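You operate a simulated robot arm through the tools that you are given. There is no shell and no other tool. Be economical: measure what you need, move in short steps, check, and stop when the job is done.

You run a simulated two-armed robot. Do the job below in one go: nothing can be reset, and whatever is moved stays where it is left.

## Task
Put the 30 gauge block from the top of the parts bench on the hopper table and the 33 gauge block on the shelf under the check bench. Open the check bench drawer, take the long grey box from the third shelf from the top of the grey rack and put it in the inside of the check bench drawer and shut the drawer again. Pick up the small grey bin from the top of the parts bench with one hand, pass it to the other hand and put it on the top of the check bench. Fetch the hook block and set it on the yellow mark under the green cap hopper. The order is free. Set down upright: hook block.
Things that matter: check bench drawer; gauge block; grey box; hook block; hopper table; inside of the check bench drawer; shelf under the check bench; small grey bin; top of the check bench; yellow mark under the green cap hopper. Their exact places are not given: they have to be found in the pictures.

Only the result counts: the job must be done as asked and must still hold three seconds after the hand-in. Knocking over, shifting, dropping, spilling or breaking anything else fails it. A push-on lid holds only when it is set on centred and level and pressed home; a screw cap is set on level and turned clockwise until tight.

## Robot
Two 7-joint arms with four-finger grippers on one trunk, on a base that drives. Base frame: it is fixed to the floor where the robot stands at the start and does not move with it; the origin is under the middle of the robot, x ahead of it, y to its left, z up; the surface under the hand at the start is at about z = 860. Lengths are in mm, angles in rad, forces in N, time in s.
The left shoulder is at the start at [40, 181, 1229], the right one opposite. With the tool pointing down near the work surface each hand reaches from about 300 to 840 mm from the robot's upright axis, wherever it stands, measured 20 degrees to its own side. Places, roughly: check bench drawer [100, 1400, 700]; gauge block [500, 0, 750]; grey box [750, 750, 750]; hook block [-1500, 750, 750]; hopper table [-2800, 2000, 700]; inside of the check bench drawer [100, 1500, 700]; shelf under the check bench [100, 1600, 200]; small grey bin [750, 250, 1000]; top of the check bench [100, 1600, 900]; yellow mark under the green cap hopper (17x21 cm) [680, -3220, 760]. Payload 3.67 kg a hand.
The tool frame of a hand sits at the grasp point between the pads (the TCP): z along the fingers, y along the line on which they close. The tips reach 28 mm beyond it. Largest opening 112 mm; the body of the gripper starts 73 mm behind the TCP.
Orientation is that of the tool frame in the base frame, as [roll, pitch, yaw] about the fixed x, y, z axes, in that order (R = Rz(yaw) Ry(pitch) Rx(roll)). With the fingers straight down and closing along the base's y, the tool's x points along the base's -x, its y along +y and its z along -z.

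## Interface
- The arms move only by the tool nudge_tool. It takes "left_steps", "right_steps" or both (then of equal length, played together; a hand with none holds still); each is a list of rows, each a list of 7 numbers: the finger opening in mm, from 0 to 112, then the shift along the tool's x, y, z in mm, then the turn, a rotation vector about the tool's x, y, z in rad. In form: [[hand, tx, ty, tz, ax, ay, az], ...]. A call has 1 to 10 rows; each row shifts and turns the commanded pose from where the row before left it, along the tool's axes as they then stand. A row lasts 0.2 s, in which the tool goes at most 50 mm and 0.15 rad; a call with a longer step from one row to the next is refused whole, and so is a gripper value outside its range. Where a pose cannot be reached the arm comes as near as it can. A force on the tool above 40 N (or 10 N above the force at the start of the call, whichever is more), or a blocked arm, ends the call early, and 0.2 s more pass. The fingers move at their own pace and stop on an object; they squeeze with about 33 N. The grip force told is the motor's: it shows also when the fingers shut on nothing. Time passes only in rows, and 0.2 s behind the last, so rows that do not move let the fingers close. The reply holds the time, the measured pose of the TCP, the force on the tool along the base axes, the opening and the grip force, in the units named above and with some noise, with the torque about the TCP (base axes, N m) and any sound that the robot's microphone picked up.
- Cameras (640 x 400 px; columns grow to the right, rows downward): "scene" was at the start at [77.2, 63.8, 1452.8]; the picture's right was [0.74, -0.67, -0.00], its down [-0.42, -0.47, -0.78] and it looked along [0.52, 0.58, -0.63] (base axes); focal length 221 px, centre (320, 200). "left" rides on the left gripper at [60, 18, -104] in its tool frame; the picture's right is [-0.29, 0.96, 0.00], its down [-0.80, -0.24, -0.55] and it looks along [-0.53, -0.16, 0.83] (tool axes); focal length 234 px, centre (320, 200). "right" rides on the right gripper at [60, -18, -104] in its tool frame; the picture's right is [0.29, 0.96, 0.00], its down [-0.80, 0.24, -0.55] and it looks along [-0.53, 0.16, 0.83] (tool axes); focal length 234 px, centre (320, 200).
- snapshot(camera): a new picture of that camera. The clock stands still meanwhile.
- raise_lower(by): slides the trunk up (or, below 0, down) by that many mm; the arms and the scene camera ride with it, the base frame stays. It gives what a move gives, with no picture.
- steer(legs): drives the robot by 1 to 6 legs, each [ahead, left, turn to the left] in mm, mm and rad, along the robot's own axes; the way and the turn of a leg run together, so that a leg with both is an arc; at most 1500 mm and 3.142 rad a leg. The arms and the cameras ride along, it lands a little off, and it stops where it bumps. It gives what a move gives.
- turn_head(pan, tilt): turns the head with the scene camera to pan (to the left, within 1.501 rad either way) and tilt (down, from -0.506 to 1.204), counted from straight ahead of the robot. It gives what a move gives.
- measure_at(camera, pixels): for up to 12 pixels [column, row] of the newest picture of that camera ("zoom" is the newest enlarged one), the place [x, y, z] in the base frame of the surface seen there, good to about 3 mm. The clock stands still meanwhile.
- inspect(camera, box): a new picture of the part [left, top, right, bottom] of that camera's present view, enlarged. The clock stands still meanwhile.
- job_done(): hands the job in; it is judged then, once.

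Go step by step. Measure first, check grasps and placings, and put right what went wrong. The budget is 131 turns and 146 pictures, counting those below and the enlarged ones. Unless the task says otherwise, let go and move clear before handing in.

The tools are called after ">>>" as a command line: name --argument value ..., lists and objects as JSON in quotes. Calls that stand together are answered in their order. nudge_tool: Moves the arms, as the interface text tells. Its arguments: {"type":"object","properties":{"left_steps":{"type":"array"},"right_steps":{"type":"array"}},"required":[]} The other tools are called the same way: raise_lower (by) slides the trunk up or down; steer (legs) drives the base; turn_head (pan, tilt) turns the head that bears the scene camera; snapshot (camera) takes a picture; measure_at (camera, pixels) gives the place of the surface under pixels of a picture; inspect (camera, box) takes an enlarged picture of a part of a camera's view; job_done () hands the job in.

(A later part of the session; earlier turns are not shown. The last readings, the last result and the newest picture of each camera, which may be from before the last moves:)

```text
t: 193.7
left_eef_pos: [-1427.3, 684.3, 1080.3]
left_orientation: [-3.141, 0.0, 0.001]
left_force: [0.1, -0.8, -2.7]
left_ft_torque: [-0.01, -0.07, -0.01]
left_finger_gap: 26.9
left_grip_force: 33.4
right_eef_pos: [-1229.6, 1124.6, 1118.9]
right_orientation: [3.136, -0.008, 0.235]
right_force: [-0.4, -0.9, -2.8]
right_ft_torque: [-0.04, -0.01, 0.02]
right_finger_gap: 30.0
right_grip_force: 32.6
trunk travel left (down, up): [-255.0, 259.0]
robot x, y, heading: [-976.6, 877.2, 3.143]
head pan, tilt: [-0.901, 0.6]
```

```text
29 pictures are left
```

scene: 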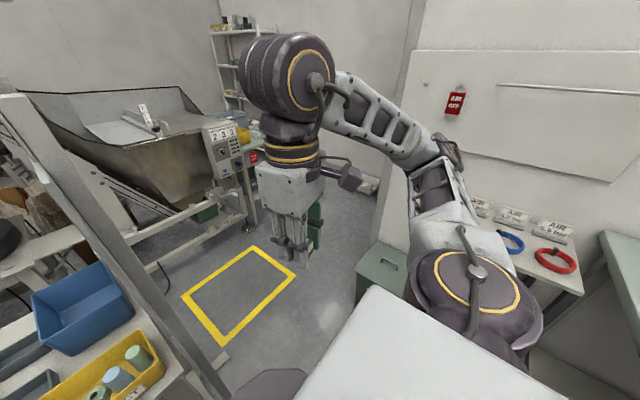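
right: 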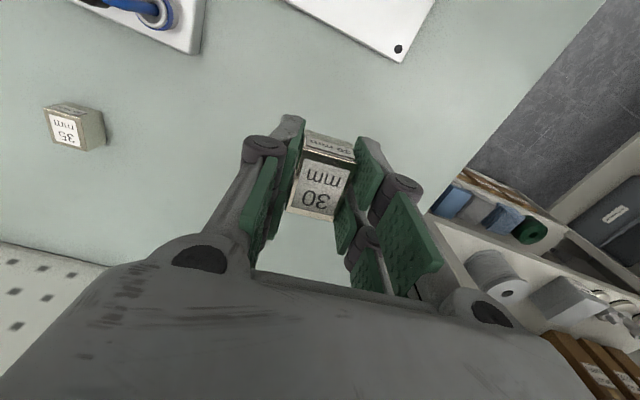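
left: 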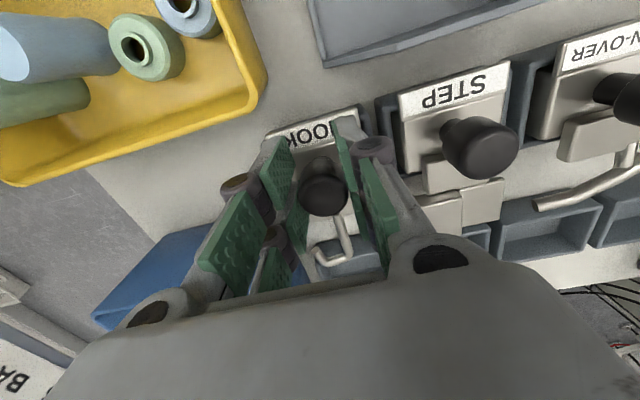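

The scrap bin spans x −1440…−1100, y≥1700; sign ends at y≈935. I pull the left hand in and drive a route between them, sideways facing +y.

>>> nudge_tool --left_steps '[[0, 40, -10, 0, 0, 0, 0], [0, 40, -10, 0, 0, 0, 0], [0, 40, -10, 0, 0, 0, 0]]'

>>> steer --legs '[[-175, 0, 0], [0, 0, -1.573], [320, 200, 0], [130, 500, 0], [120, 340, 0], [635, 0, 0]]'

>>> turn_head --pan 1.2 --tilt 0.6

>>> snapshot --camera "scene"

```text
t: 194.5
left_eef_pos: [-1306.4, 715.0, 1077.7]
left_orientation: [3.14, 0.001, 0.0]
left_force: [-0.7, 0.1, -2.8]
left_ft_torque: [-0.02, -0.03, 0.05]
left_finger_gap: 26.7
left_grip_force: 32.8
right_eef_pos: [-1228.4, 1124.7, 1117.9]
right_orientation: [3.137, -0.004, 0.236]
right_force: [0.5, 0.9, -3.1]
right_ft_torque: [0.01, 0.02, -0.01]
right_finger_gap: 29.7
right_grip_force: 33.1
trunk travel left (down, up): [-255.0, 259.0]
robot x, y, heading: [-980.3, 878.9, 3.134]
head pan, tilt: [-0.901, 0.6]
```

```text
t: 198.9
left_eef_pos: [-1107.4, 1085.3, 1075.6]
left_orientation: [3.136, -0.006, -1.049]
left_force: [-1.6, 0.7, -2.6]
left_ft_torque: [-0.06, -0.01, 0.01]
left_finger_gap: 26.9
left_grip_force: 33.1
right_eef_pos: [-702.2, 1211.2, 1119.4]
right_orientation: [3.136, -0.004, -0.842]
right_force: [0.1, 0.2, -3.4]
right_ft_torque: [-0.07, 0.02, -0.01]
right_finger_gap: 29.7
right_grip_force: 32.7
trunk travel left (down, up): [-255.0, 259.0]
robot x, y, heading: [-797.8, 875.6, 2.06]
head pan, tilt: [-0.901, 0.6]
stopped in leg 2: the robot was blocked; the commanded pose is now the measured one
```

```text
t: 200.9
left_eef_pos: [-1107.4, 1082.3, 1076.5]
left_orientation: [3.138, -0.001, -1.054]
left_force: [-0.1, 0.5, -3.3]
left_ft_torque: [-0.07, -0.04, -0.01]
left_finger_gap: 26.6
left_grip_force: 33.1
right_eef_pos: [-700.4, 1207.7, 1120.6]
right_orientation: [3.139, -0.001, -0.847]
right_force: [0.4, 0.3, -3.5]
right_ft_torque: [-0.01, -0.03, 0.02]
right_finger_gap: 29.9
right_grip_force: 33.7
trunk travel left (down, up): [-255.0, 259.0]
robot x, y, heading: [-798.8, 878.1, 2.052]
head pan, tilt: [1.201, 0.6]
```

```text
28 pictures are left
```

scene: 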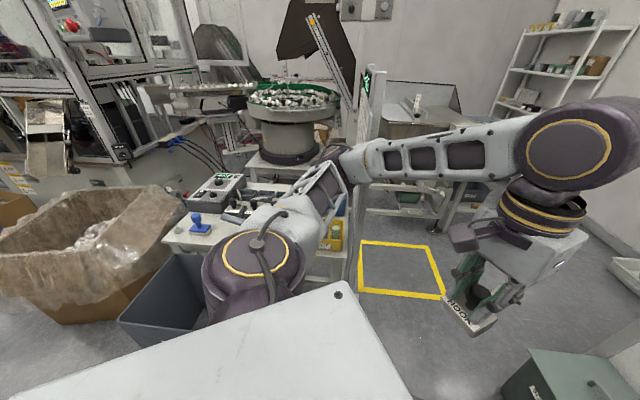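

The left elbow came against the sign. I unwind the turn, back away to the right, and look at the sign before retrying farther out.

>>> steer --legs '[[0, 0, 0.3], [-211, -142, 0]]'

>>> turn_head --pan 0.7 --tilt 0.5

>>> snapshot --camera "scene"

```text
t: 203.8
left_eef_pos: [-907.5, 942.9, 1076.2]
left_orientation: [3.136, -0.009, -0.754]
left_force: [0.6, -0.7, -2.7]
left_ft_torque: [-0.03, 0.02, -0.02]
left_finger_gap: 26.8
left_grip_force: 33.0
right_eef_pos: [-558.7, 1184.3, 1119.3]
right_orientation: [3.135, -0.008, -0.545]
right_force: [-0.2, 0.2, -3.3]
right_ft_torque: [-0.01, 0.05, 0.03]
right_finger_gap: 30.0
right_grip_force: 33.1
trunk travel left (down, up): [-255.0, 259.0]
robot x, y, heading: [-550.8, 832.9, 2.362]
head pan, tilt: [1.201, 0.6]
```

```text
t: 204.7
left_eef_pos: [-909.7, 943.0, 1074.3]
left_orientation: [3.14, -0.008, -0.755]
left_force: [1.0, 0.0, -2.4]
left_ft_torque: [-0.04, -0.04, -0.01]
left_finger_gap: 27.1
left_grip_force: 33.1
right_eef_pos: [-558.5, 1184.8, 1118.1]
right_orientation: [3.138, -0.007, -0.546]
right_force: [-0.8, 0.1, -3.1]
right_ft_torque: [0.0, 0.02, 0.0]
right_finger_gap: 29.7
right_grip_force: 33.2
trunk travel left (down, up): [-255.0, 259.0]
robot x, y, heading: [-549.6, 830.7, 2.354]
head pan, tilt: [0.7, 0.499]
```

```text
27 pictures are left
```

scene: 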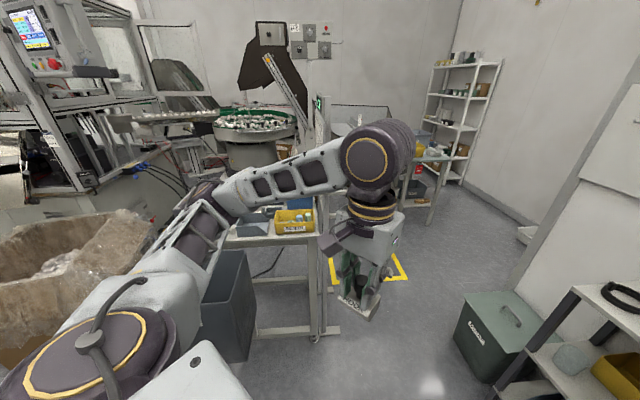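

The sign still stands. Retrying the route from here with more clearance.

>>> steer --legs '[[0, 0, -0.784], [180, 300, 0], [190, 250, 0], [130, 400, 0], [120, 350, 0], [635, 0, 0]]'

>>> turn_head --pan 1.2 --tilt 0.6

>>> snapshot --camera "scene"

```text
t: 217.0
left_eef_pos: [-2019.7, 2096.8, 1081.2]
left_orientation: [3.133, 0.013, -1.593]
left_force: [0.1, 1.3, -3.1]
left_ft_torque: [-0.08, 0.05, -0.02]
left_finger_gap: 27.0
left_grip_force: 33.0
right_eef_pos: [-1605.5, 1988.0, 1114.3]
right_orientation: [-3.127, 0.009, -1.37]
right_force: [-0.4, -0.2, -2.3]
right_ft_torque: [-0.04, 0.0, -0.04]
right_finger_gap: 29.7
right_grip_force: 33.1
trunk travel left (down, up): [-255.0, 259.0]
robot x, y, heading: [-1868.0, 1773.8, 1.524]
head pan, tilt: [0.7, 0.499]
stopped in leg 6: the force on the tool passed its limit at 51 N (the readings are from after the stop); the commanded pose is now the measured one
```

```text
t: 217.9
left_eef_pos: [-2021.1, 2095.0, 1083.8]
left_orientation: [3.133, 0.018, -1.594]
left_force: [0.7, 1.1, -2.5]
left_ft_torque: [-0.05, 0.0, 0.0]
left_finger_gap: 27.2
left_grip_force: 32.5
right_eef_pos: [-1605.2, 1986.1, 1115.2]
right_orientation: [-3.126, 0.005, -1.369]
right_force: [-0.2, -0.3, -3.6]
right_ft_torque: [-0.06, 0.01, -0.03]
right_finger_gap: 29.8
right_grip_force: 33.4
trunk travel left (down, up): [-255.0, 259.0]
robot x, y, heading: [-1862.7, 1773.8, 1.518]
head pan, tilt: [1.201, 0.6]
```

```text
26 pictures are left
```

scene: 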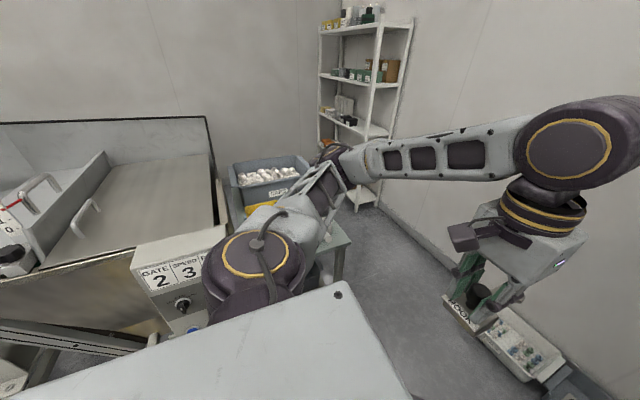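

Something stopped the drive; I look at my right side too.

>>> turn_head --pan -0.8 --tilt 0.6

>>> snapshot --camera "scene"

```text
t: 219.9
left_eef_pos: [-2021.0, 2095.8, 1083.4]
left_orientation: [3.134, 0.017, -1.592]
left_force: [-0.3, -0.6, -2.5]
left_ft_torque: [0.02, 0.0, 0.0]
left_finger_gap: 27.0
left_grip_force: 33.4
right_eef_pos: [-1606.2, 1986.4, 1115.1]
right_orientation: [-3.127, 0.006, -1.37]
right_force: [1.4, -0.5, -3.2]
right_ft_torque: [-0.03, -0.01, 0.01]
right_finger_gap: 29.5
right_grip_force: 33.0
trunk travel left (down, up): [-255.0, 259.0]
robot x, y, heading: [-1863.5, 1775.0, 1.524]
head pan, tilt: [-0.799, 0.6]
```

```text
25 pictures are left
```

scene: 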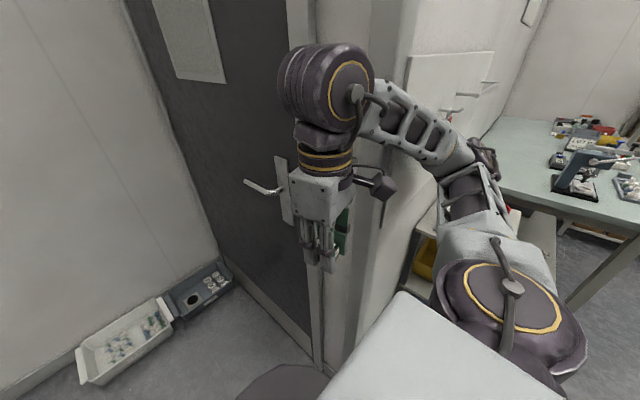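

A wall corner is on the right at about (−1650,2040); the right wrist met it. I back off, turn to face −x, then slide over to about (−1800,1900).

>>> steer --legs '[[0, 0, 0.047], [-405, -160, 0], [0, 0, 1.571], [100, -530, 0]]'

>>> turn_head --pan 0 --tilt 0.6

>>> snapshot --camera "scene"

```text
t: 220.8
left_eef_pos: [-2018.9, 2094.4, 1079.7]
left_orientation: [3.137, 0.006, -1.589]
left_force: [0.0, 0.9, -3.3]
left_ft_torque: [-0.05, 0.0, 0.01]
left_finger_gap: 27.2
left_grip_force: 33.0
right_eef_pos: [-1604.1, 1983.8, 1112.9]
right_orientation: [-3.116, -0.005, -1.362]
right_force: [-0.2, -1.1, -2.8]
right_ft_torque: [0.0, 0.0, -0.04]
right_finger_gap: 29.8
right_grip_force: 33.1
trunk travel left (down, up): [-255.0, 259.0]
robot x, y, heading: [-1857.6, 1769.6, 1.524]
head pan, tilt: [-0.799, 0.6]
stopped in leg 1: the robot was blocked; the commanded pose is now the measured one
```

```text
t: 222.0
left_eef_pos: [-2020.2, 2092.7, 1081.0]
left_orientation: [3.137, 0.011, -1.585]
left_force: [-1.1, 0.1, -2.2]
left_ft_torque: [-0.03, -0.01, -0.05]
left_finger_gap: 26.8
left_grip_force: 33.0
right_eef_pos: [-1603.9, 1982.6, 1113.7]
right_orientation: [-3.114, -0.002, -1.356]
right_force: [-0.7, 0.1, -2.6]
right_ft_torque: [-0.02, -0.02, 0.01]
right_finger_gap: 30.0
right_grip_force: 33.1
trunk travel left (down, up): [-255.0, 259.0]
robot x, y, heading: [-1854.5, 1776.6, 1.531]
head pan, tilt: [0.0, 0.6]
```

```text
24 pictures are left
```

scene: 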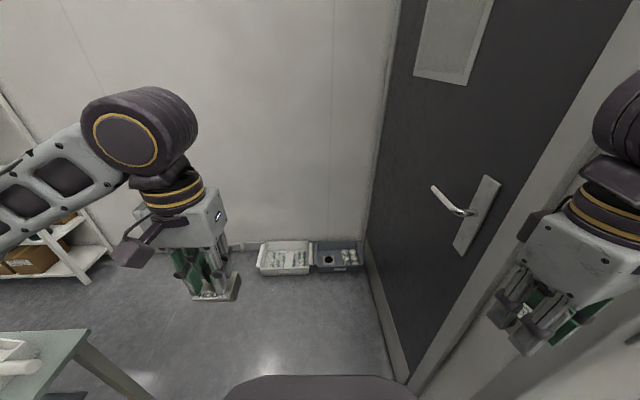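

Still wedged between wall and control box; backing straight out first, then to the right.

>>> steer --legs '[[-40, 0, 0], [-20, -60, 0], [-345, -100, 0.04]]'

>>> turn_head --pan 1.2 --tilt 0.5

>>> snapshot --camera "scene"

```text
t: 225.4
left_eef_pos: [-1880.9, 1689.5, 1075.7]
left_orientation: [3.136, -0.007, -1.542]
left_force: [0.0, -0.1, -2.0]
left_ft_torque: [-0.01, 0.0, 0.0]
left_finger_gap: 27.1
left_grip_force: 33.3
right_eef_pos: [-1460.8, 1597.1, 1108.6]
right_orientation: [-3.122, -0.022, -1.314]
right_force: [0.2, 0.0, -3.1]
right_ft_torque: [0.02, 0.03, -0.01]
right_finger_gap: 30.0
right_grip_force: 32.9
trunk travel left (down, up): [-255.0, 259.0]
robot x, y, heading: [-1707.2, 1353.0, 1.565]
head pan, tilt: [0.0, 0.6]
```

```text
t: 226.8
left_eef_pos: [-1880.1, 1689.6, 1075.7]
left_orientation: [3.137, -0.007, -1.544]
left_force: [-0.6, -0.7, -2.1]
left_ft_torque: [0.0, 0.0, 0.02]
left_finger_gap: 26.5
left_grip_force: 32.7
right_eef_pos: [-1460.7, 1597.7, 1107.5]
right_orientation: [-3.122, -0.022, -1.315]
right_force: [0.0, -0.4, -2.8]
right_ft_torque: [0.0, 0.01, -0.01]
right_finger_gap: 30.0
right_grip_force: 33.2
trunk travel left (down, up): [-255.0, 259.0]
robot x, y, heading: [-1706.0, 1354.6, 1.569]
head pan, tilt: [1.201, 0.499]
```

```text
23 pictures are left
```

scene: 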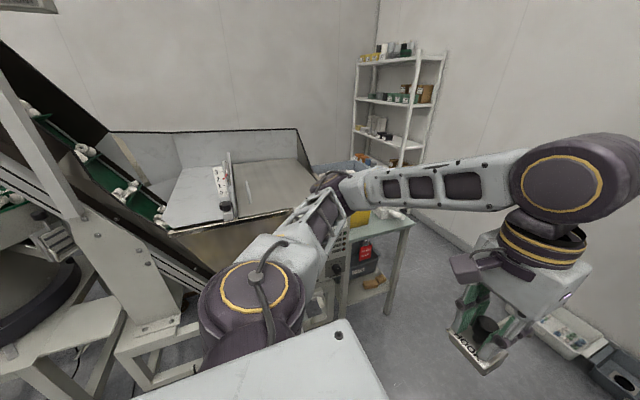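

Measuring machine clearances before turning.

>>> measure_at --camera "scene" --pixels '[[170, 325], [90, 240], [60, 330], [240, 225], [335, 180], [240, 300], [290, 260], [350, 225], [390, 235], [20, 100]]'

```text
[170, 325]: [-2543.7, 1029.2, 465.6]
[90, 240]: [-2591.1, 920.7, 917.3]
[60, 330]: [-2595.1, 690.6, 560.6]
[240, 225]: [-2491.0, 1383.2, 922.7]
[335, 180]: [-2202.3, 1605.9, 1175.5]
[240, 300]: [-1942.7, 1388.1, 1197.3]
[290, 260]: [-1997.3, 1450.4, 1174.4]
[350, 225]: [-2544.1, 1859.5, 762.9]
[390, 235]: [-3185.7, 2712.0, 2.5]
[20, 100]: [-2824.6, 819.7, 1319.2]
```

Clearances are fine. Backing 70 mm, turning to face −x, then moving to about (−1930,1830).

>>> steer --legs '[[-70, 0, 0], [0, 0, 1.572], [60, -250, 0], [150, -295, 0]]'

>>> turn_head --pan -0.25 --tilt 0.6

>>> snapshot --camera "scene"

```text
t: 231.6
left_eef_pos: [-2076.9, 1162.1, 1073.6]
left_orientation: [3.132, -0.017, -0.101]
left_force: [-0.7, 0.5, -2.6]
left_ft_torque: [0.01, -0.04, -0.01]
left_finger_gap: 26.9
left_grip_force: 33.0
right_eef_pos: [-1938.3, 1565.7, 1103.3]
right_orientation: [-3.132, -0.031, 0.139]
right_force: [-0.1, 0.0, -2.7]
right_ft_torque: [-0.02, 0.02, 0.0]
right_finger_gap: 29.8
right_grip_force: 32.7
trunk travel left (down, up): [-255.0, 259.0]
robot x, y, heading: [-1715.0, 1284.9, 3.019]
head pan, tilt: [1.201, 0.499]
stopped in leg 2: the robot was blocked; the commanded pose is now the measured one
```

```text
t: 233.1
left_eef_pos: [-2077.9, 1160.2, 1073.3]
left_orientation: [3.13, -0.019, -0.095]
left_force: [0.1, -1.1, -3.5]
left_ft_torque: [-0.05, -0.01, -0.04]
left_finger_gap: 26.8
left_grip_force: 32.9
right_eef_pos: [-1940.3, 1565.5, 1102.9]
right_orientation: [-3.134, -0.033, 0.142]
right_force: [-0.5, -0.5, -3.1]
right_ft_torque: [0.03, 0.02, -0.03]
right_finger_gap: 29.8
right_grip_force: 32.8
trunk travel left (down, up): [-255.0, 259.0]
robot x, y, heading: [-1714.4, 1284.2, 3.023]
head pan, tilt: [-0.25, 0.6]
```

```text
22 pictures are left
```

scene: 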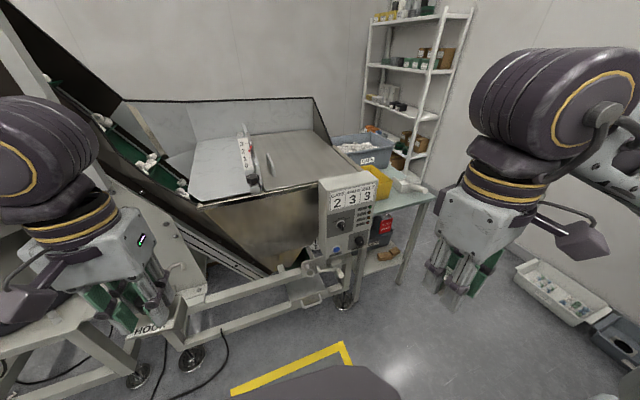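

Facing the hopper table enough now. Sliding right (+y) away from the contact, then forward.

>>> steer --legs '[[0, -250, 0.0], [0, -200, 0.11], [210, -90, 0]]'

>>> turn_head --pan -0.2 --tilt 0.7

>>> snapshot --camera "scene"

```text
t: 235.9
left_eef_pos: [-2017.5, 1496.3, 1076.0]
left_orientation: [3.131, -0.008, -0.018]
left_force: [0.2, 1.0, -2.7]
left_ft_torque: [-0.1, -0.07, 0.01]
left_finger_gap: 26.7
left_grip_force: 33.5
right_eef_pos: [-1909.7, 1909.2, 1107.0]
right_orientation: [-3.128, -0.021, 0.216]
right_force: [-0.4, 1.4, -2.4]
right_ft_torque: [-0.12, 0.0, -0.02]
right_finger_gap: 29.8
right_grip_force: 32.9
trunk travel left (down, up): [-255.0, 259.0]
robot x, y, heading: [-1675.6, 1650.8, 3.095]
head pan, tilt: [-0.25, 0.6]
stopped in leg 2: the robot was blocked; the commanded pose is now the measured one
```

```text
t: 236.5
left_eef_pos: [-2018.2, 1495.0, 1075.9]
left_orientation: [3.137, -0.008, -0.019]
left_force: [-0.7, -0.3, -2.8]
left_ft_torque: [-0.02, -0.09, 0.02]
left_finger_gap: 26.9
left_grip_force: 32.6
right_eef_pos: [-1910.4, 1908.2, 1107.8]
right_orientation: [-3.123, -0.023, 0.216]
right_force: [0.6, -0.6, -3.2]
right_ft_torque: [0.03, -0.02, -0.02]
right_finger_gap: 29.6
right_grip_force: 32.8
trunk travel left (down, up): [-255.0, 259.0]
robot x, y, heading: [-1676.6, 1655.4, 3.099]
head pan, tilt: [-0.201, 0.7]
```

```text
21 pictures are left
```

scene: 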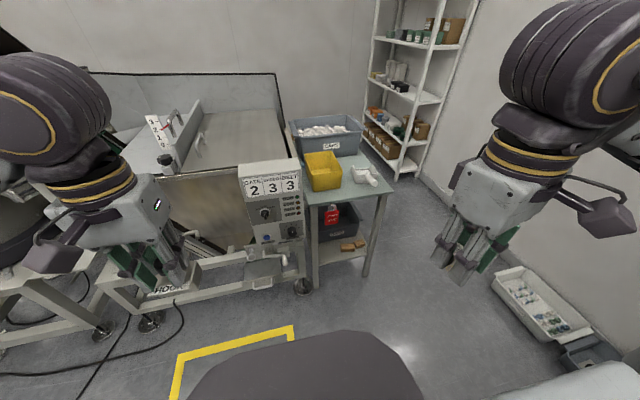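

Good view: the hopper table front strip is free. Moving 250 mm forward only.

>>> steer --legs '[[240, 0, 0.04]]'

>>> turn_head --pan -0.45 --tilt 0.75

>>> snapshot --camera "scene"

```text
t: 238.3
left_eef_pos: [-2251.7, 1485.0, 1075.6]
left_orientation: [3.137, -0.007, 0.021]
left_force: [-0.5, 0.5, -3.0]
left_ft_torque: [-0.01, -0.06, 0.0]
left_finger_gap: 26.8
left_grip_force: 32.7
right_eef_pos: [-2160.9, 1902.9, 1107.7]
right_orientation: [-3.126, -0.023, 0.255]
right_force: [-0.9, -0.5, -3.3]
right_ft_torque: [-0.03, -0.03, -0.01]
right_finger_gap: 29.9
right_grip_force: 32.7
trunk travel left (down, up): [-255.0, 259.0]
robot x, y, heading: [-1916.3, 1658.6, 3.136]
head pan, tilt: [-0.201, 0.7]
```

```text
t: 239.1
left_eef_pos: [-2252.5, 1485.0, 1075.1]
left_orientation: [3.136, -0.006, 0.023]
left_force: [0.5, -0.2, -3.5]
left_ft_torque: [-0.01, -0.04, -0.01]
left_finger_gap: 27.0
left_grip_force: 32.8
right_eef_pos: [-2160.8, 1902.4, 1108.0]
right_orientation: [-3.126, -0.022, 0.255]
right_force: [0.0, -0.2, -2.8]
right_ft_torque: [-0.04, -0.01, 0.0]
right_finger_gap: 29.7
right_grip_force: 33.1
trunk travel left (down, up): [-255.0, 259.0]
robot x, y, heading: [-1920.2, 1659.4, 3.137]
head pan, tilt: [-0.45, 0.75]
```

```text
20 pictures are left
```

scene: 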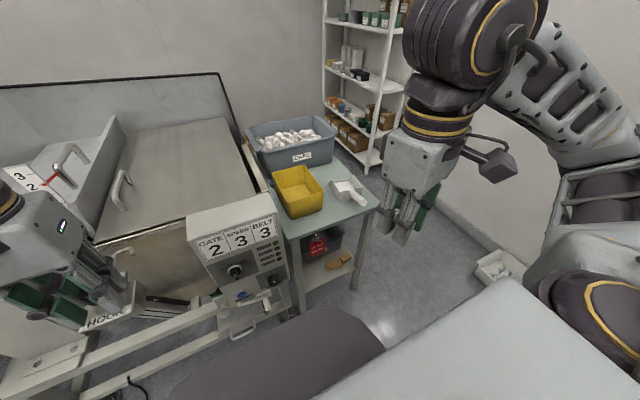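

>>> measure_at --camera "scene" --pixels '[[330, 218], [345, 212], [360, 206], [310, 225], [375, 205], [335, 205], [357, 199], [325, 205], [290, 237], [347, 222]]'

>>> inspect --camera "scene" --box '[240, 120, 420, 250]'

```text
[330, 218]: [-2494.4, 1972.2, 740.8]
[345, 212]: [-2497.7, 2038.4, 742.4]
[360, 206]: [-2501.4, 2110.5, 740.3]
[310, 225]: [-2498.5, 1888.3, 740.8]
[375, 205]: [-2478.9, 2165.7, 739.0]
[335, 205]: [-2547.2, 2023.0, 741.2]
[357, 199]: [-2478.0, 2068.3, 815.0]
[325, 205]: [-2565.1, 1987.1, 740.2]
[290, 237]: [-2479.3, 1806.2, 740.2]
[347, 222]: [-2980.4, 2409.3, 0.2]
```

```text
3.08 times, centred on (330, 185) of scene
```

zoom: 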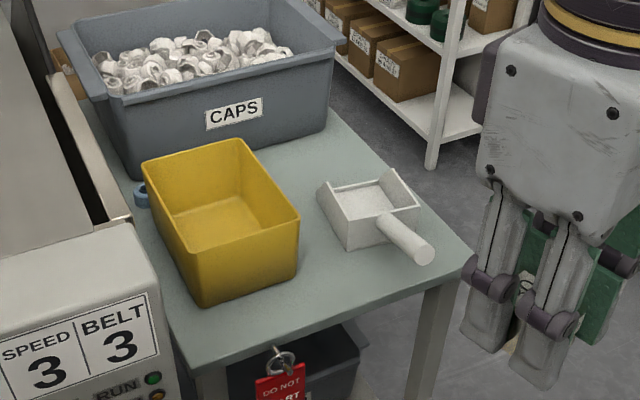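

Free spot at (−2493,1985), z 741, between yellow bin and scoop. Moving the right hand above it.

>>> nudge_tool --right_steps '[[0, -30, -16.8, 15, -0.02, -0.016, 0], [0, -30, -16.8, 20, 0, 0, 0], [0, -30, -16.8, 24, 0, 0, 0], [0, -30, -16.8, 24, 0, 0, 0], [0, -30, -16.8, 24, 0, 0, 0], [0, -30, -16.8, 24, 0, 0, 0], [0, -30, -16.8, 25, 0, 0, 0], [0, -30, -16.8, 25, 0, 0, 0], [0, -30, -16.8, 25, 0, 0, 0], [0, -30, -16.8, 25, 0, 0, 0]]'

>>> inspect --camera "scene" --box '[240, 100, 440, 260]'

```text
t: 241.3
left_eef_pos: [-2254.2, 1484.4, 1073.9]
left_orientation: [3.137, -0.009, 0.021]
left_force: [0.1, 0.7, -2.6]
left_ft_torque: [0.01, -0.06, 0.0]
left_finger_gap: 27.1
left_grip_force: 32.8
right_eef_pos: [-2492.6, 1990.1, 873.4]
right_orientation: [3.14, -0.006, 0.257]
right_force: [0.2, -0.1, -3.0]
right_ft_torque: [-0.01, -0.05, 0.03]
right_finger_gap: 29.7
right_grip_force: 33.2
trunk travel left (down, up): [-255.0, 259.0]
robot x, y, heading: [-1921.2, 1656.8, 3.137]
head pan, tilt: [-0.45, 0.75]
```

```text
2.50 times, centred on (340, 180) of scene
```

zoom: 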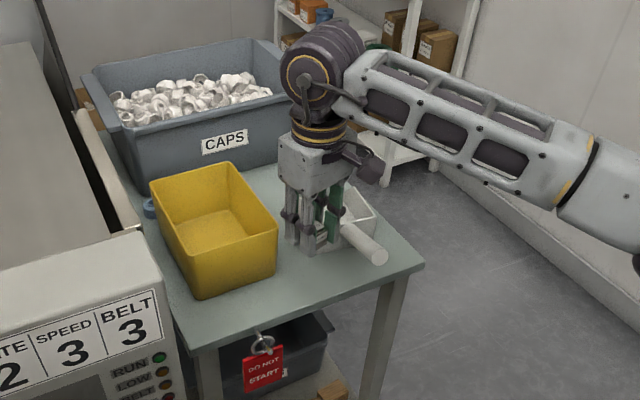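

Lowering toward contact.

>>> nudge_tool --right_steps '[[0, 0, 0, 35, 0, 0, 0], [0, 0, 0, 35, 0, 0, 0], [0, 0, 0, 20, 0, 0, 0], [0, 0, 0, 4, 0, 0, 0], [0, 0, 0, 3, 0, 0, 0]]'

>>> snapshot --camera "right"

```text
t: 242.5
left_eef_pos: [-2251.8, 1485.0, 1075.2]
left_orientation: [3.137, -0.007, 0.021]
left_force: [0.6, 1.3, -3.1]
left_ft_torque: [-0.02, -0.02, -0.02]
left_finger_gap: 26.9
left_grip_force: 33.1
right_eef_pos: [-2490.9, 1989.0, 777.5]
right_orientation: [3.14, -0.005, 0.259]
right_force: [0.6, 0.8, -1.5]
right_ft_torque: [0.03, -0.01, -0.04]
right_finger_gap: 29.7
right_grip_force: 33.5
trunk travel left (down, up): [-255.0, 259.0]
robot x, y, heading: [-1916.8, 1659.8, 3.141]
head pan, tilt: [-0.45, 0.75]
```

```text
17 pictures are left
```

right: 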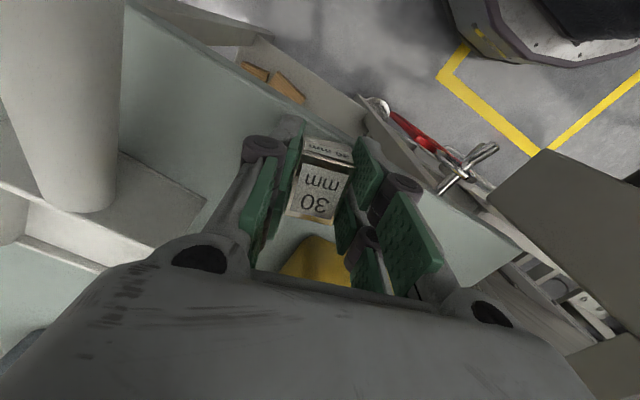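

Block just above the table, clear of the scoop. Lowering the last millimetres, then releasing and lifting.

>>> nudge_tool --right_steps '[[0, 0, 0, 2, 0, 0, 0], [0, 0, 0, 1.5, 0, 0, 0], [0, 0, 0, 1, 0, 0, 0]]'

```text
t: 243.3
left_eef_pos: [-2252.7, 1484.3, 1074.5]
left_orientation: [3.136, -0.006, 0.022]
left_force: [-0.2, 0.5, -2.3]
left_ft_torque: [0.01, -0.01, -0.01]
left_finger_gap: 27.1
left_grip_force: 33.0
right_eef_pos: [-2492.2, 1990.1, 773.5]
right_orientation: [3.14, -0.008, 0.259]
right_force: [-0.1, 0.3, -3.2]
right_ft_torque: [-0.02, -0.01, 0.02]
right_finger_gap: 30.0
right_grip_force: 33.1
trunk travel left (down, up): [-255.0, 259.0]
robot x, y, heading: [-1918.8, 1661.4, 3.14]
head pan, tilt: [-0.45, 0.75]
```

>>> nudge_tool --right_steps '[[0, 0, 0, 1.5, 0, 0, 0], [0, 0, 0, 1.5, 0, 0, 0]]'

```text
t: 243.9
left_eef_pos: [-2252.2, 1485.1, 1075.0]
left_orientation: [3.136, -0.008, 0.022]
left_force: [-0.7, -0.1, -2.5]
left_ft_torque: [0.03, -0.03, 0.05]
left_finger_gap: 26.9
left_grip_force: 33.0
right_eef_pos: [-2493.3, 1989.4, 772.8]
right_orientation: [3.141, -0.004, 0.255]
right_force: [-0.2, 2.7, 10.3]
right_ft_torque: [0.19, -0.2, 0.03]
right_finger_gap: 29.7
right_grip_force: 33.3
trunk travel left (down, up): [-255.0, 259.0]
robot x, y, heading: [-1916.8, 1657.1, 3.14]
head pan, tilt: [-0.45, 0.75]
```

Contact (10 N). Releasing, lifting, and retracting.

>>> nudge_tool --right_steps '[[50, 0, 0, 0, 0, 0, 0], [50, 0, 0, 0, 0, 0, 0], [50, 0, 0, -30, 0, 0, 0], [50, 0, 0, -45, 0, 0, 0], [50, 0, 0, -45, 0, 0, 0], [50, 20, 8, -40, 0, 0, 0], [50, 38, 12, -28, 0, 0, 0], [50, 38, 12, -28, 0, 0, 0], [50, 38, 12, -28, 0, 0, 0], [50, 38, 12, -28, 0, 0, 0]]'

>>> inspect --camera "scene" --box '[240, 100, 440, 260]'

```text
t: 246.1
left_eef_pos: [-2249.1, 1484.7, 1075.4]
left_orientation: [3.136, -0.004, 0.023]
left_force: [0.4, -0.3, -2.7]
left_ft_torque: [0.01, -0.08, 0.0]
left_finger_gap: 26.7
left_grip_force: 32.5
right_eef_pos: [-2310.8, 1978.9, 1044.0]
right_orientation: [3.141, -0.006, 0.258]
right_force: [0.1, -0.4, -0.7]
right_ft_torque: [0.01, 0.02, 0.01]
right_finger_gap: 49.9
right_grip_force: 0.0
trunk travel left (down, up): [-255.0, 259.0]
robot x, y, heading: [-1920.5, 1656.1, 3.141]
head pan, tilt: [-0.45, 0.75]
```

```text
2.50 times, centred on (340, 180) of scene
```

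zoom: 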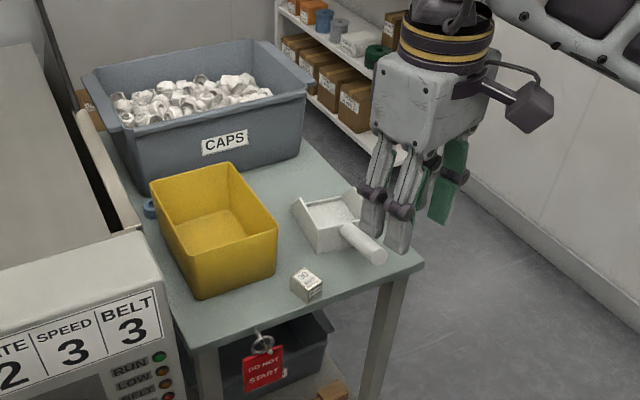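

The 30 block stands on the hopper table. I tuck the right hand and retrace the proven route back.

>>> nudge_tool --right_steps '[[50, 27, 27.5, -18, 0, 0, 0], [50, 27, 27.5, -18, 0, 0, 0], [50, 27, 27.5, -18, 0, 0, 0], [50, 27, 27.5, -18, 0, 0, 0]]'

>>> steer --legs '[[-240, 0, -0.04], [0, 370, -0.08], [0, 0, -1.45]]'

```text
t: 247.1
left_eef_pos: [-2250.6, 1483.8, 1075.1]
left_orientation: [3.135, -0.008, 0.024]
left_force: [-0.2, -0.1, -2.2]
left_ft_torque: [0.01, -0.06, -0.03]
left_finger_gap: 26.7
left_grip_force: 33.4
right_eef_pos: [-2180.6, 1899.0, 1115.3]
right_orientation: [-3.141, -0.005, 0.257]
right_force: [-0.2, -0.7, -0.4]
right_ft_torque: [0.01, 0.0, 0.0]
right_finger_gap: 49.9
right_grip_force: 0.1
trunk travel left (down, up): [-255.0, 259.0]
robot x, y, heading: [-1921.5, 1658.0, 3.139]
head pan, tilt: [-0.45, 0.75]
```

```text
t: 249.1
left_eef_pos: [-2013.0, 1490.8, 1075.1]
left_orientation: [3.135, -0.006, -0.01]
left_force: [0.1, -0.6, -1.3]
left_ft_torque: [-0.01, -0.05, -0.01]
left_finger_gap: 27.1
left_grip_force: 33.4
right_eef_pos: [-1929.7, 1904.0, 1115.7]
right_orientation: [3.14, -0.003, 0.226]
right_force: [0.1, 0.2, -0.5]
right_ft_torque: [-0.04, 0.02, -0.01]
right_finger_gap: 49.9
right_grip_force: 0.0
trunk travel left (down, up): [-255.0, 259.0]
robot x, y, heading: [-1679.7, 1652.6, 3.109]
head pan, tilt: [-0.45, 0.75]
stopped in leg 1: the robot was blocked; the commanded pose is now the measured one
```

Rear is against the scrap bin corner; moving sideways (−y) away with a slight advance.

>>> steer --legs '[[20, 60, -0.03], [-30, 300, -0.06], [0, 0, -1.45]]'

```text
t: 252.0
left_eef_pos: [-2050.1, 1175.3, 1075.2]
left_orientation: [3.123, -0.014, -0.107]
left_force: [-0.2, -0.2, -2.2]
left_ft_torque: [0.01, -0.07, 0.02]
left_finger_gap: 26.9
left_grip_force: 33.0
right_eef_pos: [-1930.3, 1577.4, 1110.7]
right_orientation: [3.125, -0.004, 0.134]
right_force: [0.3, -0.1, 0.0]
right_ft_torque: [-0.01, 0.01, -0.01]
right_finger_gap: 50.0
right_grip_force: 0.1
trunk travel left (down, up): [-255.0, 259.0]
robot x, y, heading: [-1694.7, 1290.2, 3.014]
head pan, tilt: [-0.45, 0.75]
stopped in leg 2: the robot was blocked; the commanded pose is now the measured one
```

Reached the turning spot at (−1695,1290). Turning to face +y and retracing the route east.

>>> steer --legs '[[10, -15, 0], [0, 0, -1.443], [46, -200, 0], [-130, -400, 0], [-190, -250, 0], [-180, -300, 0]]'

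```text
t: 263.7
left_eef_pos: [-737.3, 1171.4, 1075.0]
left_orientation: [3.136, -0.01, -1.542]
left_force: [0.0, 0.9, -2.8]
left_ft_torque: [-0.08, 0.01, 0.01]
left_finger_gap: 26.9
left_grip_force: 33.1
right_eef_pos: [-321.6, 1106.1, 1113.6]
right_orientation: [3.141, -0.007, -1.303]
right_force: [-0.4, -0.8, -0.5]
right_ft_torque: [0.04, -0.01, -0.01]
right_finger_gap: 50.2
right_grip_force: 0.0
trunk travel left (down, up): [-255.0, 259.0]
robot x, y, heading: [-562.8, 841.2, 1.578]
head pan, tilt: [-0.45, 0.75]
```

Clear. Backing to y≈400 and turning to face −y, then looking ahead.

>>> steer --legs '[[-440, 0, 0], [0, 0, -1.571], [0, 0, -1.571]]'

>>> turn_head --pan 0.1 --tilt 0.3

>>> snapshot --camera "scene"

```text
t: 275.0
left_eef_pos: [-400.0, 55.8, 1073.9]
left_orientation: [3.135, -0.009, 1.55]
left_force: [-0.6, -0.3, -2.2]
left_ft_torque: [0.02, 0.05, -0.03]
left_finger_gap: 26.7
left_grip_force: 32.9
right_eef_pos: [-810.3, 140.0, 1114.3]
right_orientation: [3.14, -0.005, 1.79]
right_force: [-0.1, 0.0, -0.2]
right_ft_torque: [-0.02, 0.01, -0.02]
right_finger_gap: 49.7
right_grip_force: 0.1
trunk travel left (down, up): [-255.0, 259.0]
robot x, y, heading: [-561.0, 395.3, -1.614]
head pan, tilt: [-0.45, 0.75]
```

```text
t: 276.0
left_eef_pos: [-399.0, 53.5, 1075.5]
left_orientation: [3.136, -0.009, 1.549]
left_force: [0.2, 0.0, -3.2]
left_ft_torque: [0.04, -0.01, -0.02]
left_finger_gap: 27.1
left_grip_force: 33.1
right_eef_pos: [-809.7, 139.8, 1115.3]
right_orientation: [3.14, -0.004, 1.792]
right_force: [0.7, -0.2, 0.1]
right_ft_torque: [-0.01, -0.01, -0.03]
right_finger_gap: 50.0
right_grip_force: 0.0
trunk travel left (down, up): [-255.0, 259.0]
robot x, y, heading: [-558.8, 393.4, -1.614]
head pan, tilt: [0.099, 0.3]
```

```text
15 pictures are left
```

scene: 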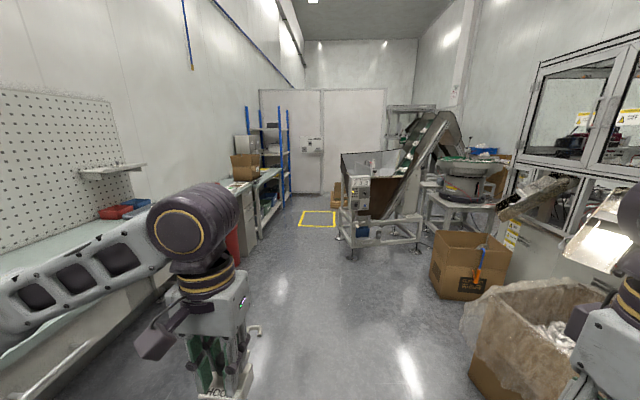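

The corridor ahead is free; a bench along the left wall is likely where the mark is. Measuring distances.

>>> measure_at --camera "scene" --pixels '[[345, 250], [318, 212], [235, 188], [265, 178], [245, 165], [250, 240], [288, 200], [440, 285], [335, 225], [165, 260]]'

>>> inspect --camera "scene" --box '[200, 90, 340, 250]'

```text
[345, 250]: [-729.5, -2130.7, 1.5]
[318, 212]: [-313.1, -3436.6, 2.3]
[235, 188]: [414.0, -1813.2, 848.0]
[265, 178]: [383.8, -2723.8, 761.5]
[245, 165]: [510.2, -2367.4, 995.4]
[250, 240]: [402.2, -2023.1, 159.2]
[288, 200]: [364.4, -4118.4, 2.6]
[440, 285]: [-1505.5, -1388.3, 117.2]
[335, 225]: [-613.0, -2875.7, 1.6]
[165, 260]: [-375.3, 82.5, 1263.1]
```

```text
2.50 times, centred on (270, 170) of scene
```

zoom: 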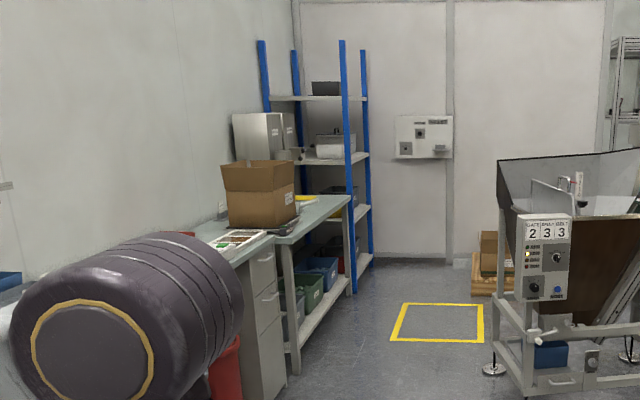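

The bench at the left (front x≈384, top z≈761) is it. Driving down the corridor to about (−110,−2500).

>>> steer --legs '[[0, 0, 0.043], [1450, 250, 0], [1450, 200, 0]]'

>>> turn_head --pan 0.75 --tilt 0.4

>>> snapshot --camera "scene"

```text
t: 289.2
left_eef_pos: [42.7, -2603.7, 1075.4]
left_orientation: [3.138, -0.005, 1.593]
left_force: [0.2, -0.5, -3.1]
left_ft_torque: [0.09, 0.02, -0.03]
left_finger_gap: 26.9
left_grip_force: 33.0
right_eef_pos: [-376.8, -2535.9, 1120.7]
right_orientation: [-3.136, 0.011, 1.813]
right_force: [0.3, 0.4, -1.0]
right_ft_torque: [0.03, -0.03, 0.02]
right_finger_gap: 49.6
right_grip_force: 0.0
trunk travel left (down, up): [-255.0, 259.0]
robot x, y, heading: [-131.6, -2276.7, -1.565]
head pan, tilt: [0.099, 0.3]
stopped in leg 3: the robot was blocked; the commanded pose is now the measured one
```

```text
t: 290.3
left_eef_pos: [42.8, -2600.4, 1076.4]
left_orientation: [3.138, -0.003, 1.596]
left_force: [1.2, 0.1, -2.8]
left_ft_torque: [0.06, -0.03, -0.01]
left_finger_gap: 26.8
left_grip_force: 33.1
right_eef_pos: [-376.8, -2533.1, 1118.8]
right_orientation: [-3.138, 0.012, 1.817]
right_force: [0.2, 0.2, 0.5]
right_ft_torque: [0.01, 0.0, 0.03]
right_finger_gap: 50.2
right_grip_force: 0.0
trunk travel left (down, up): [-255.0, 259.0]
robot x, y, heading: [-135.1, -2278.5, -1.563]
head pan, tilt: [0.75, 0.4]
```

```text
13 pictures are left
```

scene: 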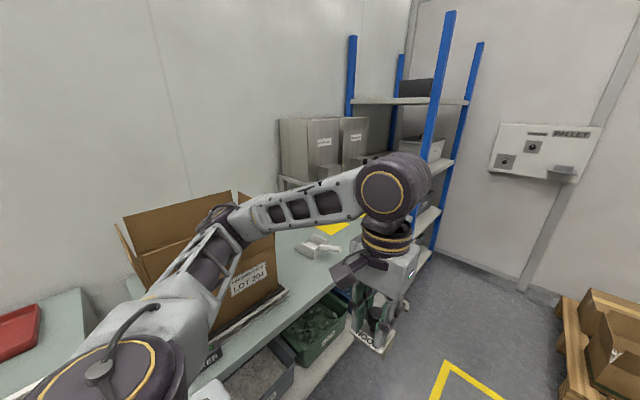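

The elbow brushed the cardboard box's flap; the yellow mark shows at (335,230). Measuring it and the surroundings.

>>> measure_at --camera "scene" --pixels '[[332, 231], [345, 222], [315, 243], [295, 270], [320, 150], [352, 150], [230, 205], [250, 280], [130, 240], [430, 110]]'

>>> steer --legs '[[0, -90, 0]]'

>>> inspect --camera "scene" --box '[110, 90, 450, 320]'

```text
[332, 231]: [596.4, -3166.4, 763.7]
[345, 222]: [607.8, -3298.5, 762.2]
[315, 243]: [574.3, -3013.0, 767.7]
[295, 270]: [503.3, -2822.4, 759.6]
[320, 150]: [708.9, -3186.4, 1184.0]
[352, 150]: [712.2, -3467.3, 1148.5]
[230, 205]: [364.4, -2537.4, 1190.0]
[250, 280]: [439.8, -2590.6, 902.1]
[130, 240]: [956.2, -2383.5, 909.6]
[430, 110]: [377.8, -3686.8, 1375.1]
```

```text
t: 291.4
left_eef_pos: [-51.5, -2610.3, 1073.3]
left_orientation: [3.134, -0.01, 1.6]
left_force: [-0.3, -0.5, -2.3]
left_ft_torque: [0.06, -0.06, 0.0]
left_finger_gap: 26.6
left_grip_force: 32.9
right_eef_pos: [-469.5, -2543.5, 1116.4]
right_orientation: [3.14, 0.0, 1.822]
right_force: [0.2, 0.5, -0.1]
right_ft_torque: [0.01, -0.02, 0.0]
right_finger_gap: 49.9
right_grip_force: 0.1
trunk travel left (down, up): [-255.0, 259.0]
robot x, y, heading: [-220.7, -2275.1, -1.563]
head pan, tilt: [0.75, 0.4]
```

```text
1.74 times, centred on (280, 205) of scene
```

zoom: 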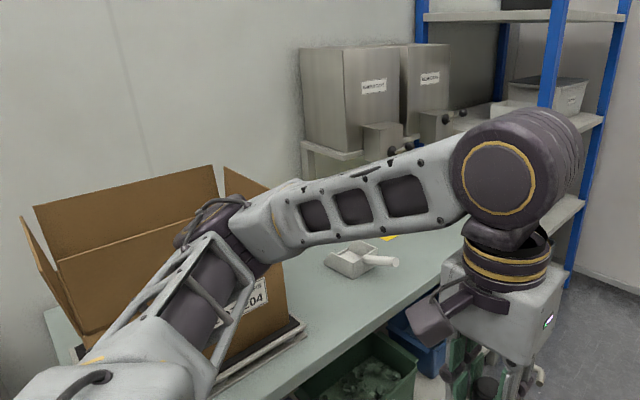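

Mark's front edge is x≈595 at y −3115…−3320, under the first steel hopper. Driving down and turning to face it.

>>> steer --legs '[[960, 0, 0], [0, 0, 1.563]]'

>>> turn_head --pan 0.1 --tilt 0.4

>>> snapshot --camera "scene"

```text
t: 293.4
left_eef_pos: [-103.5, -2752.8, 1074.2]
left_orientation: [-3.13, -0.003, 1.412]
left_force: [-1.0, -1.2, -3.2]
left_ft_torque: [0.1, 0.0, 0.01]
left_finger_gap: 26.8
left_grip_force: 33.0
right_eef_pos: [-503.1, -2611.0, 1125.9]
right_orientation: [-3.121, 0.014, 1.63]
right_force: [0.1, 0.2, 0.4]
right_ft_torque: [-0.03, -0.02, 0.01]
right_finger_gap: 50.0
right_grip_force: 0.2
trunk travel left (down, up): [-255.0, 259.0]
robot x, y, heading: [-232.4, -2401.2, -1.753]
head pan, tilt: [0.75, 0.4]
stopped in leg 1: the robot was blocked; the commanded pose is now the measured one
```

```text
t: 294.5
left_eef_pos: [-102.6, -2749.8, 1075.4]
left_orientation: [-3.129, 0.003, 1.417]
left_force: [0.5, 0.1, -3.8]
left_ft_torque: [0.01, 0.0, 0.0]
left_finger_gap: 26.9
left_grip_force: 32.9
right_eef_pos: [-501.7, -2609.0, 1124.0]
right_orientation: [-3.12, 0.011, 1.636]
right_force: [0.2, 0.3, -0.1]
right_ft_torque: [-0.02, 0.01, -0.02]
right_finger_gap: 50.2
right_grip_force: 0.0
trunk travel left (down, up): [-255.0, 259.0]
robot x, y, heading: [-237.4, -2398.4, -1.753]
head pan, tilt: [0.099, 0.4]
```

```text
11 pictures are left
```

scene: 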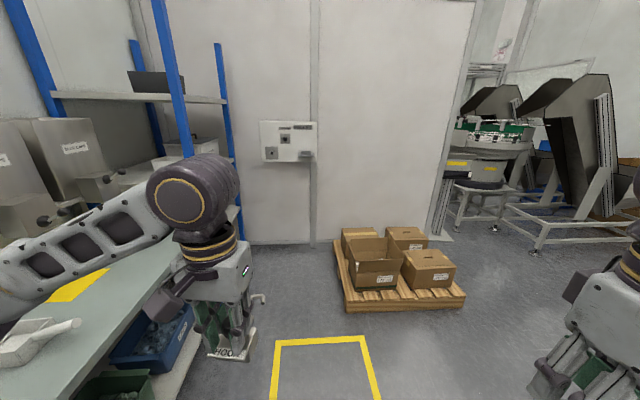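

The right elbow met the second machine. I back off, raise the trunk so the elbows pass over everything, and continue.

>>> steer --legs '[[-70, 30, 0], [0, 0, 0.185], [0, 70, 0]]'

>>> raise_lower --by 225

>>> steer --legs '[[950, -60, 0], [0, 0, 1.57]]'

>>> turn_head --pan 0.0 --tilt 0.6

>>> snapshot --camera "scene"

```text
t: 296.3
left_eef_pos: [-37.8, -2659.4, 1076.7]
left_orientation: [3.137, 0.0, 1.554]
left_force: [-0.4, -0.5, -2.7]
left_ft_torque: [0.05, -0.04, -0.04]
left_finger_gap: 26.7
left_grip_force: 32.7
right_eef_pos: [-459.4, -2576.2, 1123.6]
right_orientation: [-3.135, 0.022, 1.747]
right_force: [0.1, -0.5, -0.3]
right_ft_torque: [-0.02, 0.03, 0.05]
right_finger_gap: 50.0
right_grip_force: 0.0
trunk travel left (down, up): [-255.0, 259.0]
robot x, y, heading: [-201.0, -2327.5, -1.609]
head pan, tilt: [0.099, 0.4]
stopped in leg 2: the robot was blocked; the commanded pose is now the measured one
```

```text
t: 298.7
left_eef_pos: [-36.8, -2669.2, 1299.9]
left_orientation: [3.135, -0.01, 1.559]
left_force: [0.9, -0.3, -2.4]
left_ft_torque: [0.03, 0.02, 0.02]
left_finger_gap: 26.6
left_grip_force: 33.0
right_eef_pos: [-458.1, -2590.2, 1343.4]
right_orientation: [-3.141, 0.008, 1.758]
right_force: [0.2, -1.2, -0.9]
right_ft_torque: [0.01, 0.0, -0.03]
right_finger_gap: 49.8
right_grip_force: 0.1
trunk travel left (down, up): [-480.0, 34.0]
robot x, y, heading: [-197.2, -2331.8, -1.606]
head pan, tilt: [0.099, 0.4]
```

```text
t: 308.0
left_eef_pos: [49.1, -3119.1, 1299.6]
left_orientation: [3.135, -0.01, 3.127]
left_force: [0.1, -0.1, -2.3]
left_ft_torque: [-0.04, 0.01, -0.02]
left_finger_gap: 27.0
left_grip_force: 32.9
right_eef_pos: [-32.8, -3540.1, 1344.0]
right_orientation: [3.141, 0.011, -2.958]
right_force: [0.0, -0.1, -0.3]
right_ft_torque: [0.01, -0.02, -0.01]
right_finger_gap: 50.0
right_grip_force: 0.1
trunk travel left (down, up): [-480.0, 34.0]
robot x, y, heading: [-287.0, -3284.1, -0.035]
head pan, tilt: [0.099, 0.4]
```

```text
t: 308.8
left_eef_pos: [48.2, -3118.7, 1299.1]
left_orientation: [3.134, -0.011, 3.126]
left_force: [0.2, -0.1, -2.9]
left_ft_torque: [-0.02, 0.0, 0.0]
left_finger_gap: 27.0
left_grip_force: 33.2
right_eef_pos: [-32.7, -3539.7, 1343.1]
right_orientation: [3.141, 0.008, -2.958]
right_force: [0.0, 0.2, -0.5]
right_ft_torque: [0.03, -0.02, 0.0]
right_finger_gap: 50.2
right_grip_force: 0.0
trunk travel left (down, up): [-480.0, 34.0]
robot x, y, heading: [-289.9, -3276.7, -0.033]
head pan, tilt: [0.0, 0.6]
```

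```text
10 pictures are left
```

scene: 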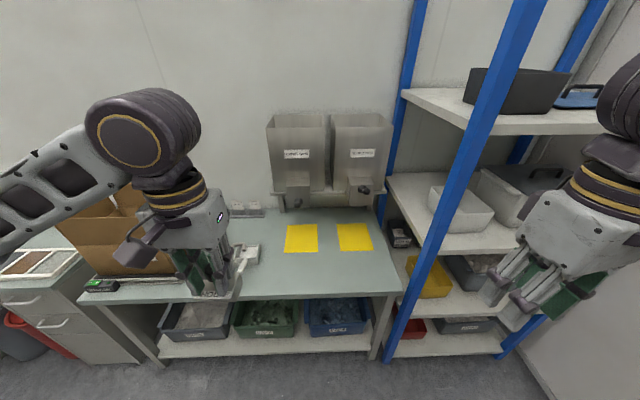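

Two yellow marks (301,238) and (354,237), two hoppers with labels. Reading the labels and measuring the marks.

>>> inspect --camera "scene" --box '[255, 105, 405, 260]'

>>> measure_at --camera "scene" --pixels '[[288, 227], [316, 226], [317, 250], [286, 251], [338, 226], [367, 225], [372, 249], [342, 250], [297, 195], [360, 190], [297, 180], [350, 295]]'

```text
2.58 times, centred on (330, 182) of scene
```

zoom: 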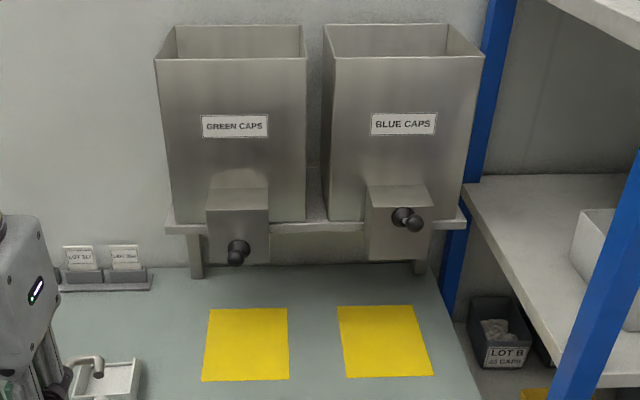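

```text
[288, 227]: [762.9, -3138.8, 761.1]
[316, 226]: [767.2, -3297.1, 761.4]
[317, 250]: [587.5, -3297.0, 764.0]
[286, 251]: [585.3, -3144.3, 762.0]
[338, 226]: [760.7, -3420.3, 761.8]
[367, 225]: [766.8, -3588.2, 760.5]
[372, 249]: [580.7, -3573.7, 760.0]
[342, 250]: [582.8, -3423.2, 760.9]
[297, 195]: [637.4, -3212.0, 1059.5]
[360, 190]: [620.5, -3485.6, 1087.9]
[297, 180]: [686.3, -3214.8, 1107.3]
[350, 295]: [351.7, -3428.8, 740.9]
```

The left hopper is GREEN CAPS: its mark is x 585–765, y −3140…−3297. The spout forbids a vertical hand there, so I'll set the block down in front, re-grip it with a leaned hand, then place it. First drive in, lower the trunk, and bring the block over the bench front.

>>> steer --legs '[[0, 0, 0.033], [310, 45, 0]]'

>>> raise_lower --by -225

>>> nudge_tool --left_steps '[[0, -25, -26, 20, 0, 0, 0], [0, -25, -26, 25, 0, 0, 0], [0, -25, -26, 25, 0, 0, 0], [0, -25, -26, 25, 0, 0, 0], [0, -25, -26, 25, 0, 0, 0], [0, -25, -26, 25, 0, 0, 0]]'

>>> snapshot --camera "scene"

```text
t: 311.3
left_eef_pos: [354.2, -3065.0, 1300.0]
left_orientation: [3.132, -0.009, -3.125]
left_force: [-0.9, 0.0, -2.1]
left_ft_torque: [0.0, 0.06, 0.05]
left_finger_gap: 27.1
left_grip_force: 33.3
right_eef_pos: [285.7, -3487.9, 1343.8]
right_orientation: [-3.14, 0.01, -2.924]
right_force: [-1.0, -0.1, -1.0]
right_ft_torque: [-0.02, -0.02, 0.02]
right_finger_gap: 50.0
right_grip_force: 0.0
trunk travel left (down, up): [-480.0, 34.0]
robot x, y, heading: [23.3, -3237.2, -0.006]
head pan, tilt: [0.0, 0.6]
```

```text
t: 313.6
left_eef_pos: [354.7, -3062.9, 1074.9]
left_orientation: [3.134, -0.009, -3.123]
left_force: [0.2, 0.5, -2.9]
left_ft_torque: [0.03, 0.05, 0.0]
left_finger_gap: 26.7
left_grip_force: 33.0
right_eef_pos: [287.8, -3487.5, 1119.2]
right_orientation: [-3.14, 0.008, -2.926]
right_force: [-0.6, 0.2, 1.2]
right_ft_torque: [0.02, -0.01, -0.01]
right_finger_gap: 49.9
right_grip_force: 0.0
trunk travel left (down, up): [-255.0, 259.0]
robot x, y, heading: [19.7, -3235.9, -0.001]
head pan, tilt: [0.0, 0.6]
```

```text
t: 315.0
left_eef_pos: [505.1, -3218.5, 927.3]
left_orientation: [3.133, -0.012, -3.124]
left_force: [-7.3, 0.0, -6.7]
left_ft_torque: [-0.08, -0.55, 0.03]
left_finger_gap: 26.8
left_grip_force: 32.9
right_eef_pos: [285.9, -3488.0, 1119.7]
right_orientation: [-3.141, 0.008, -2.926]
right_force: [-0.2, -0.5, 0.1]
right_ft_torque: [0.0, 0.02, -0.01]
right_finger_gap: 49.9
right_grip_force: 0.1
trunk travel left (down, up): [-255.0, 259.0]
robot x, y, heading: [20.4, -3236.5, 0.001]
head pan, tilt: [0.0, 0.6]
```

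```text
8 pictures are left
```

scene: 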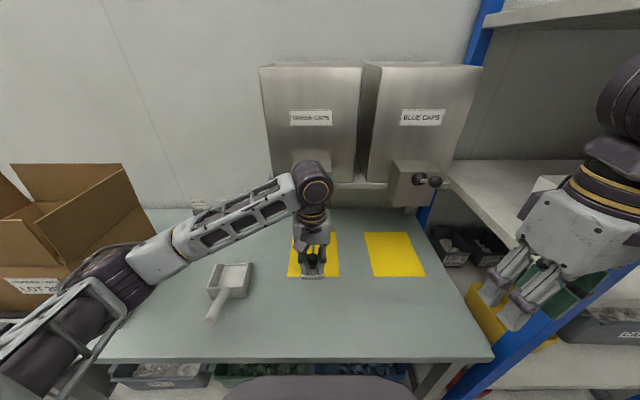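

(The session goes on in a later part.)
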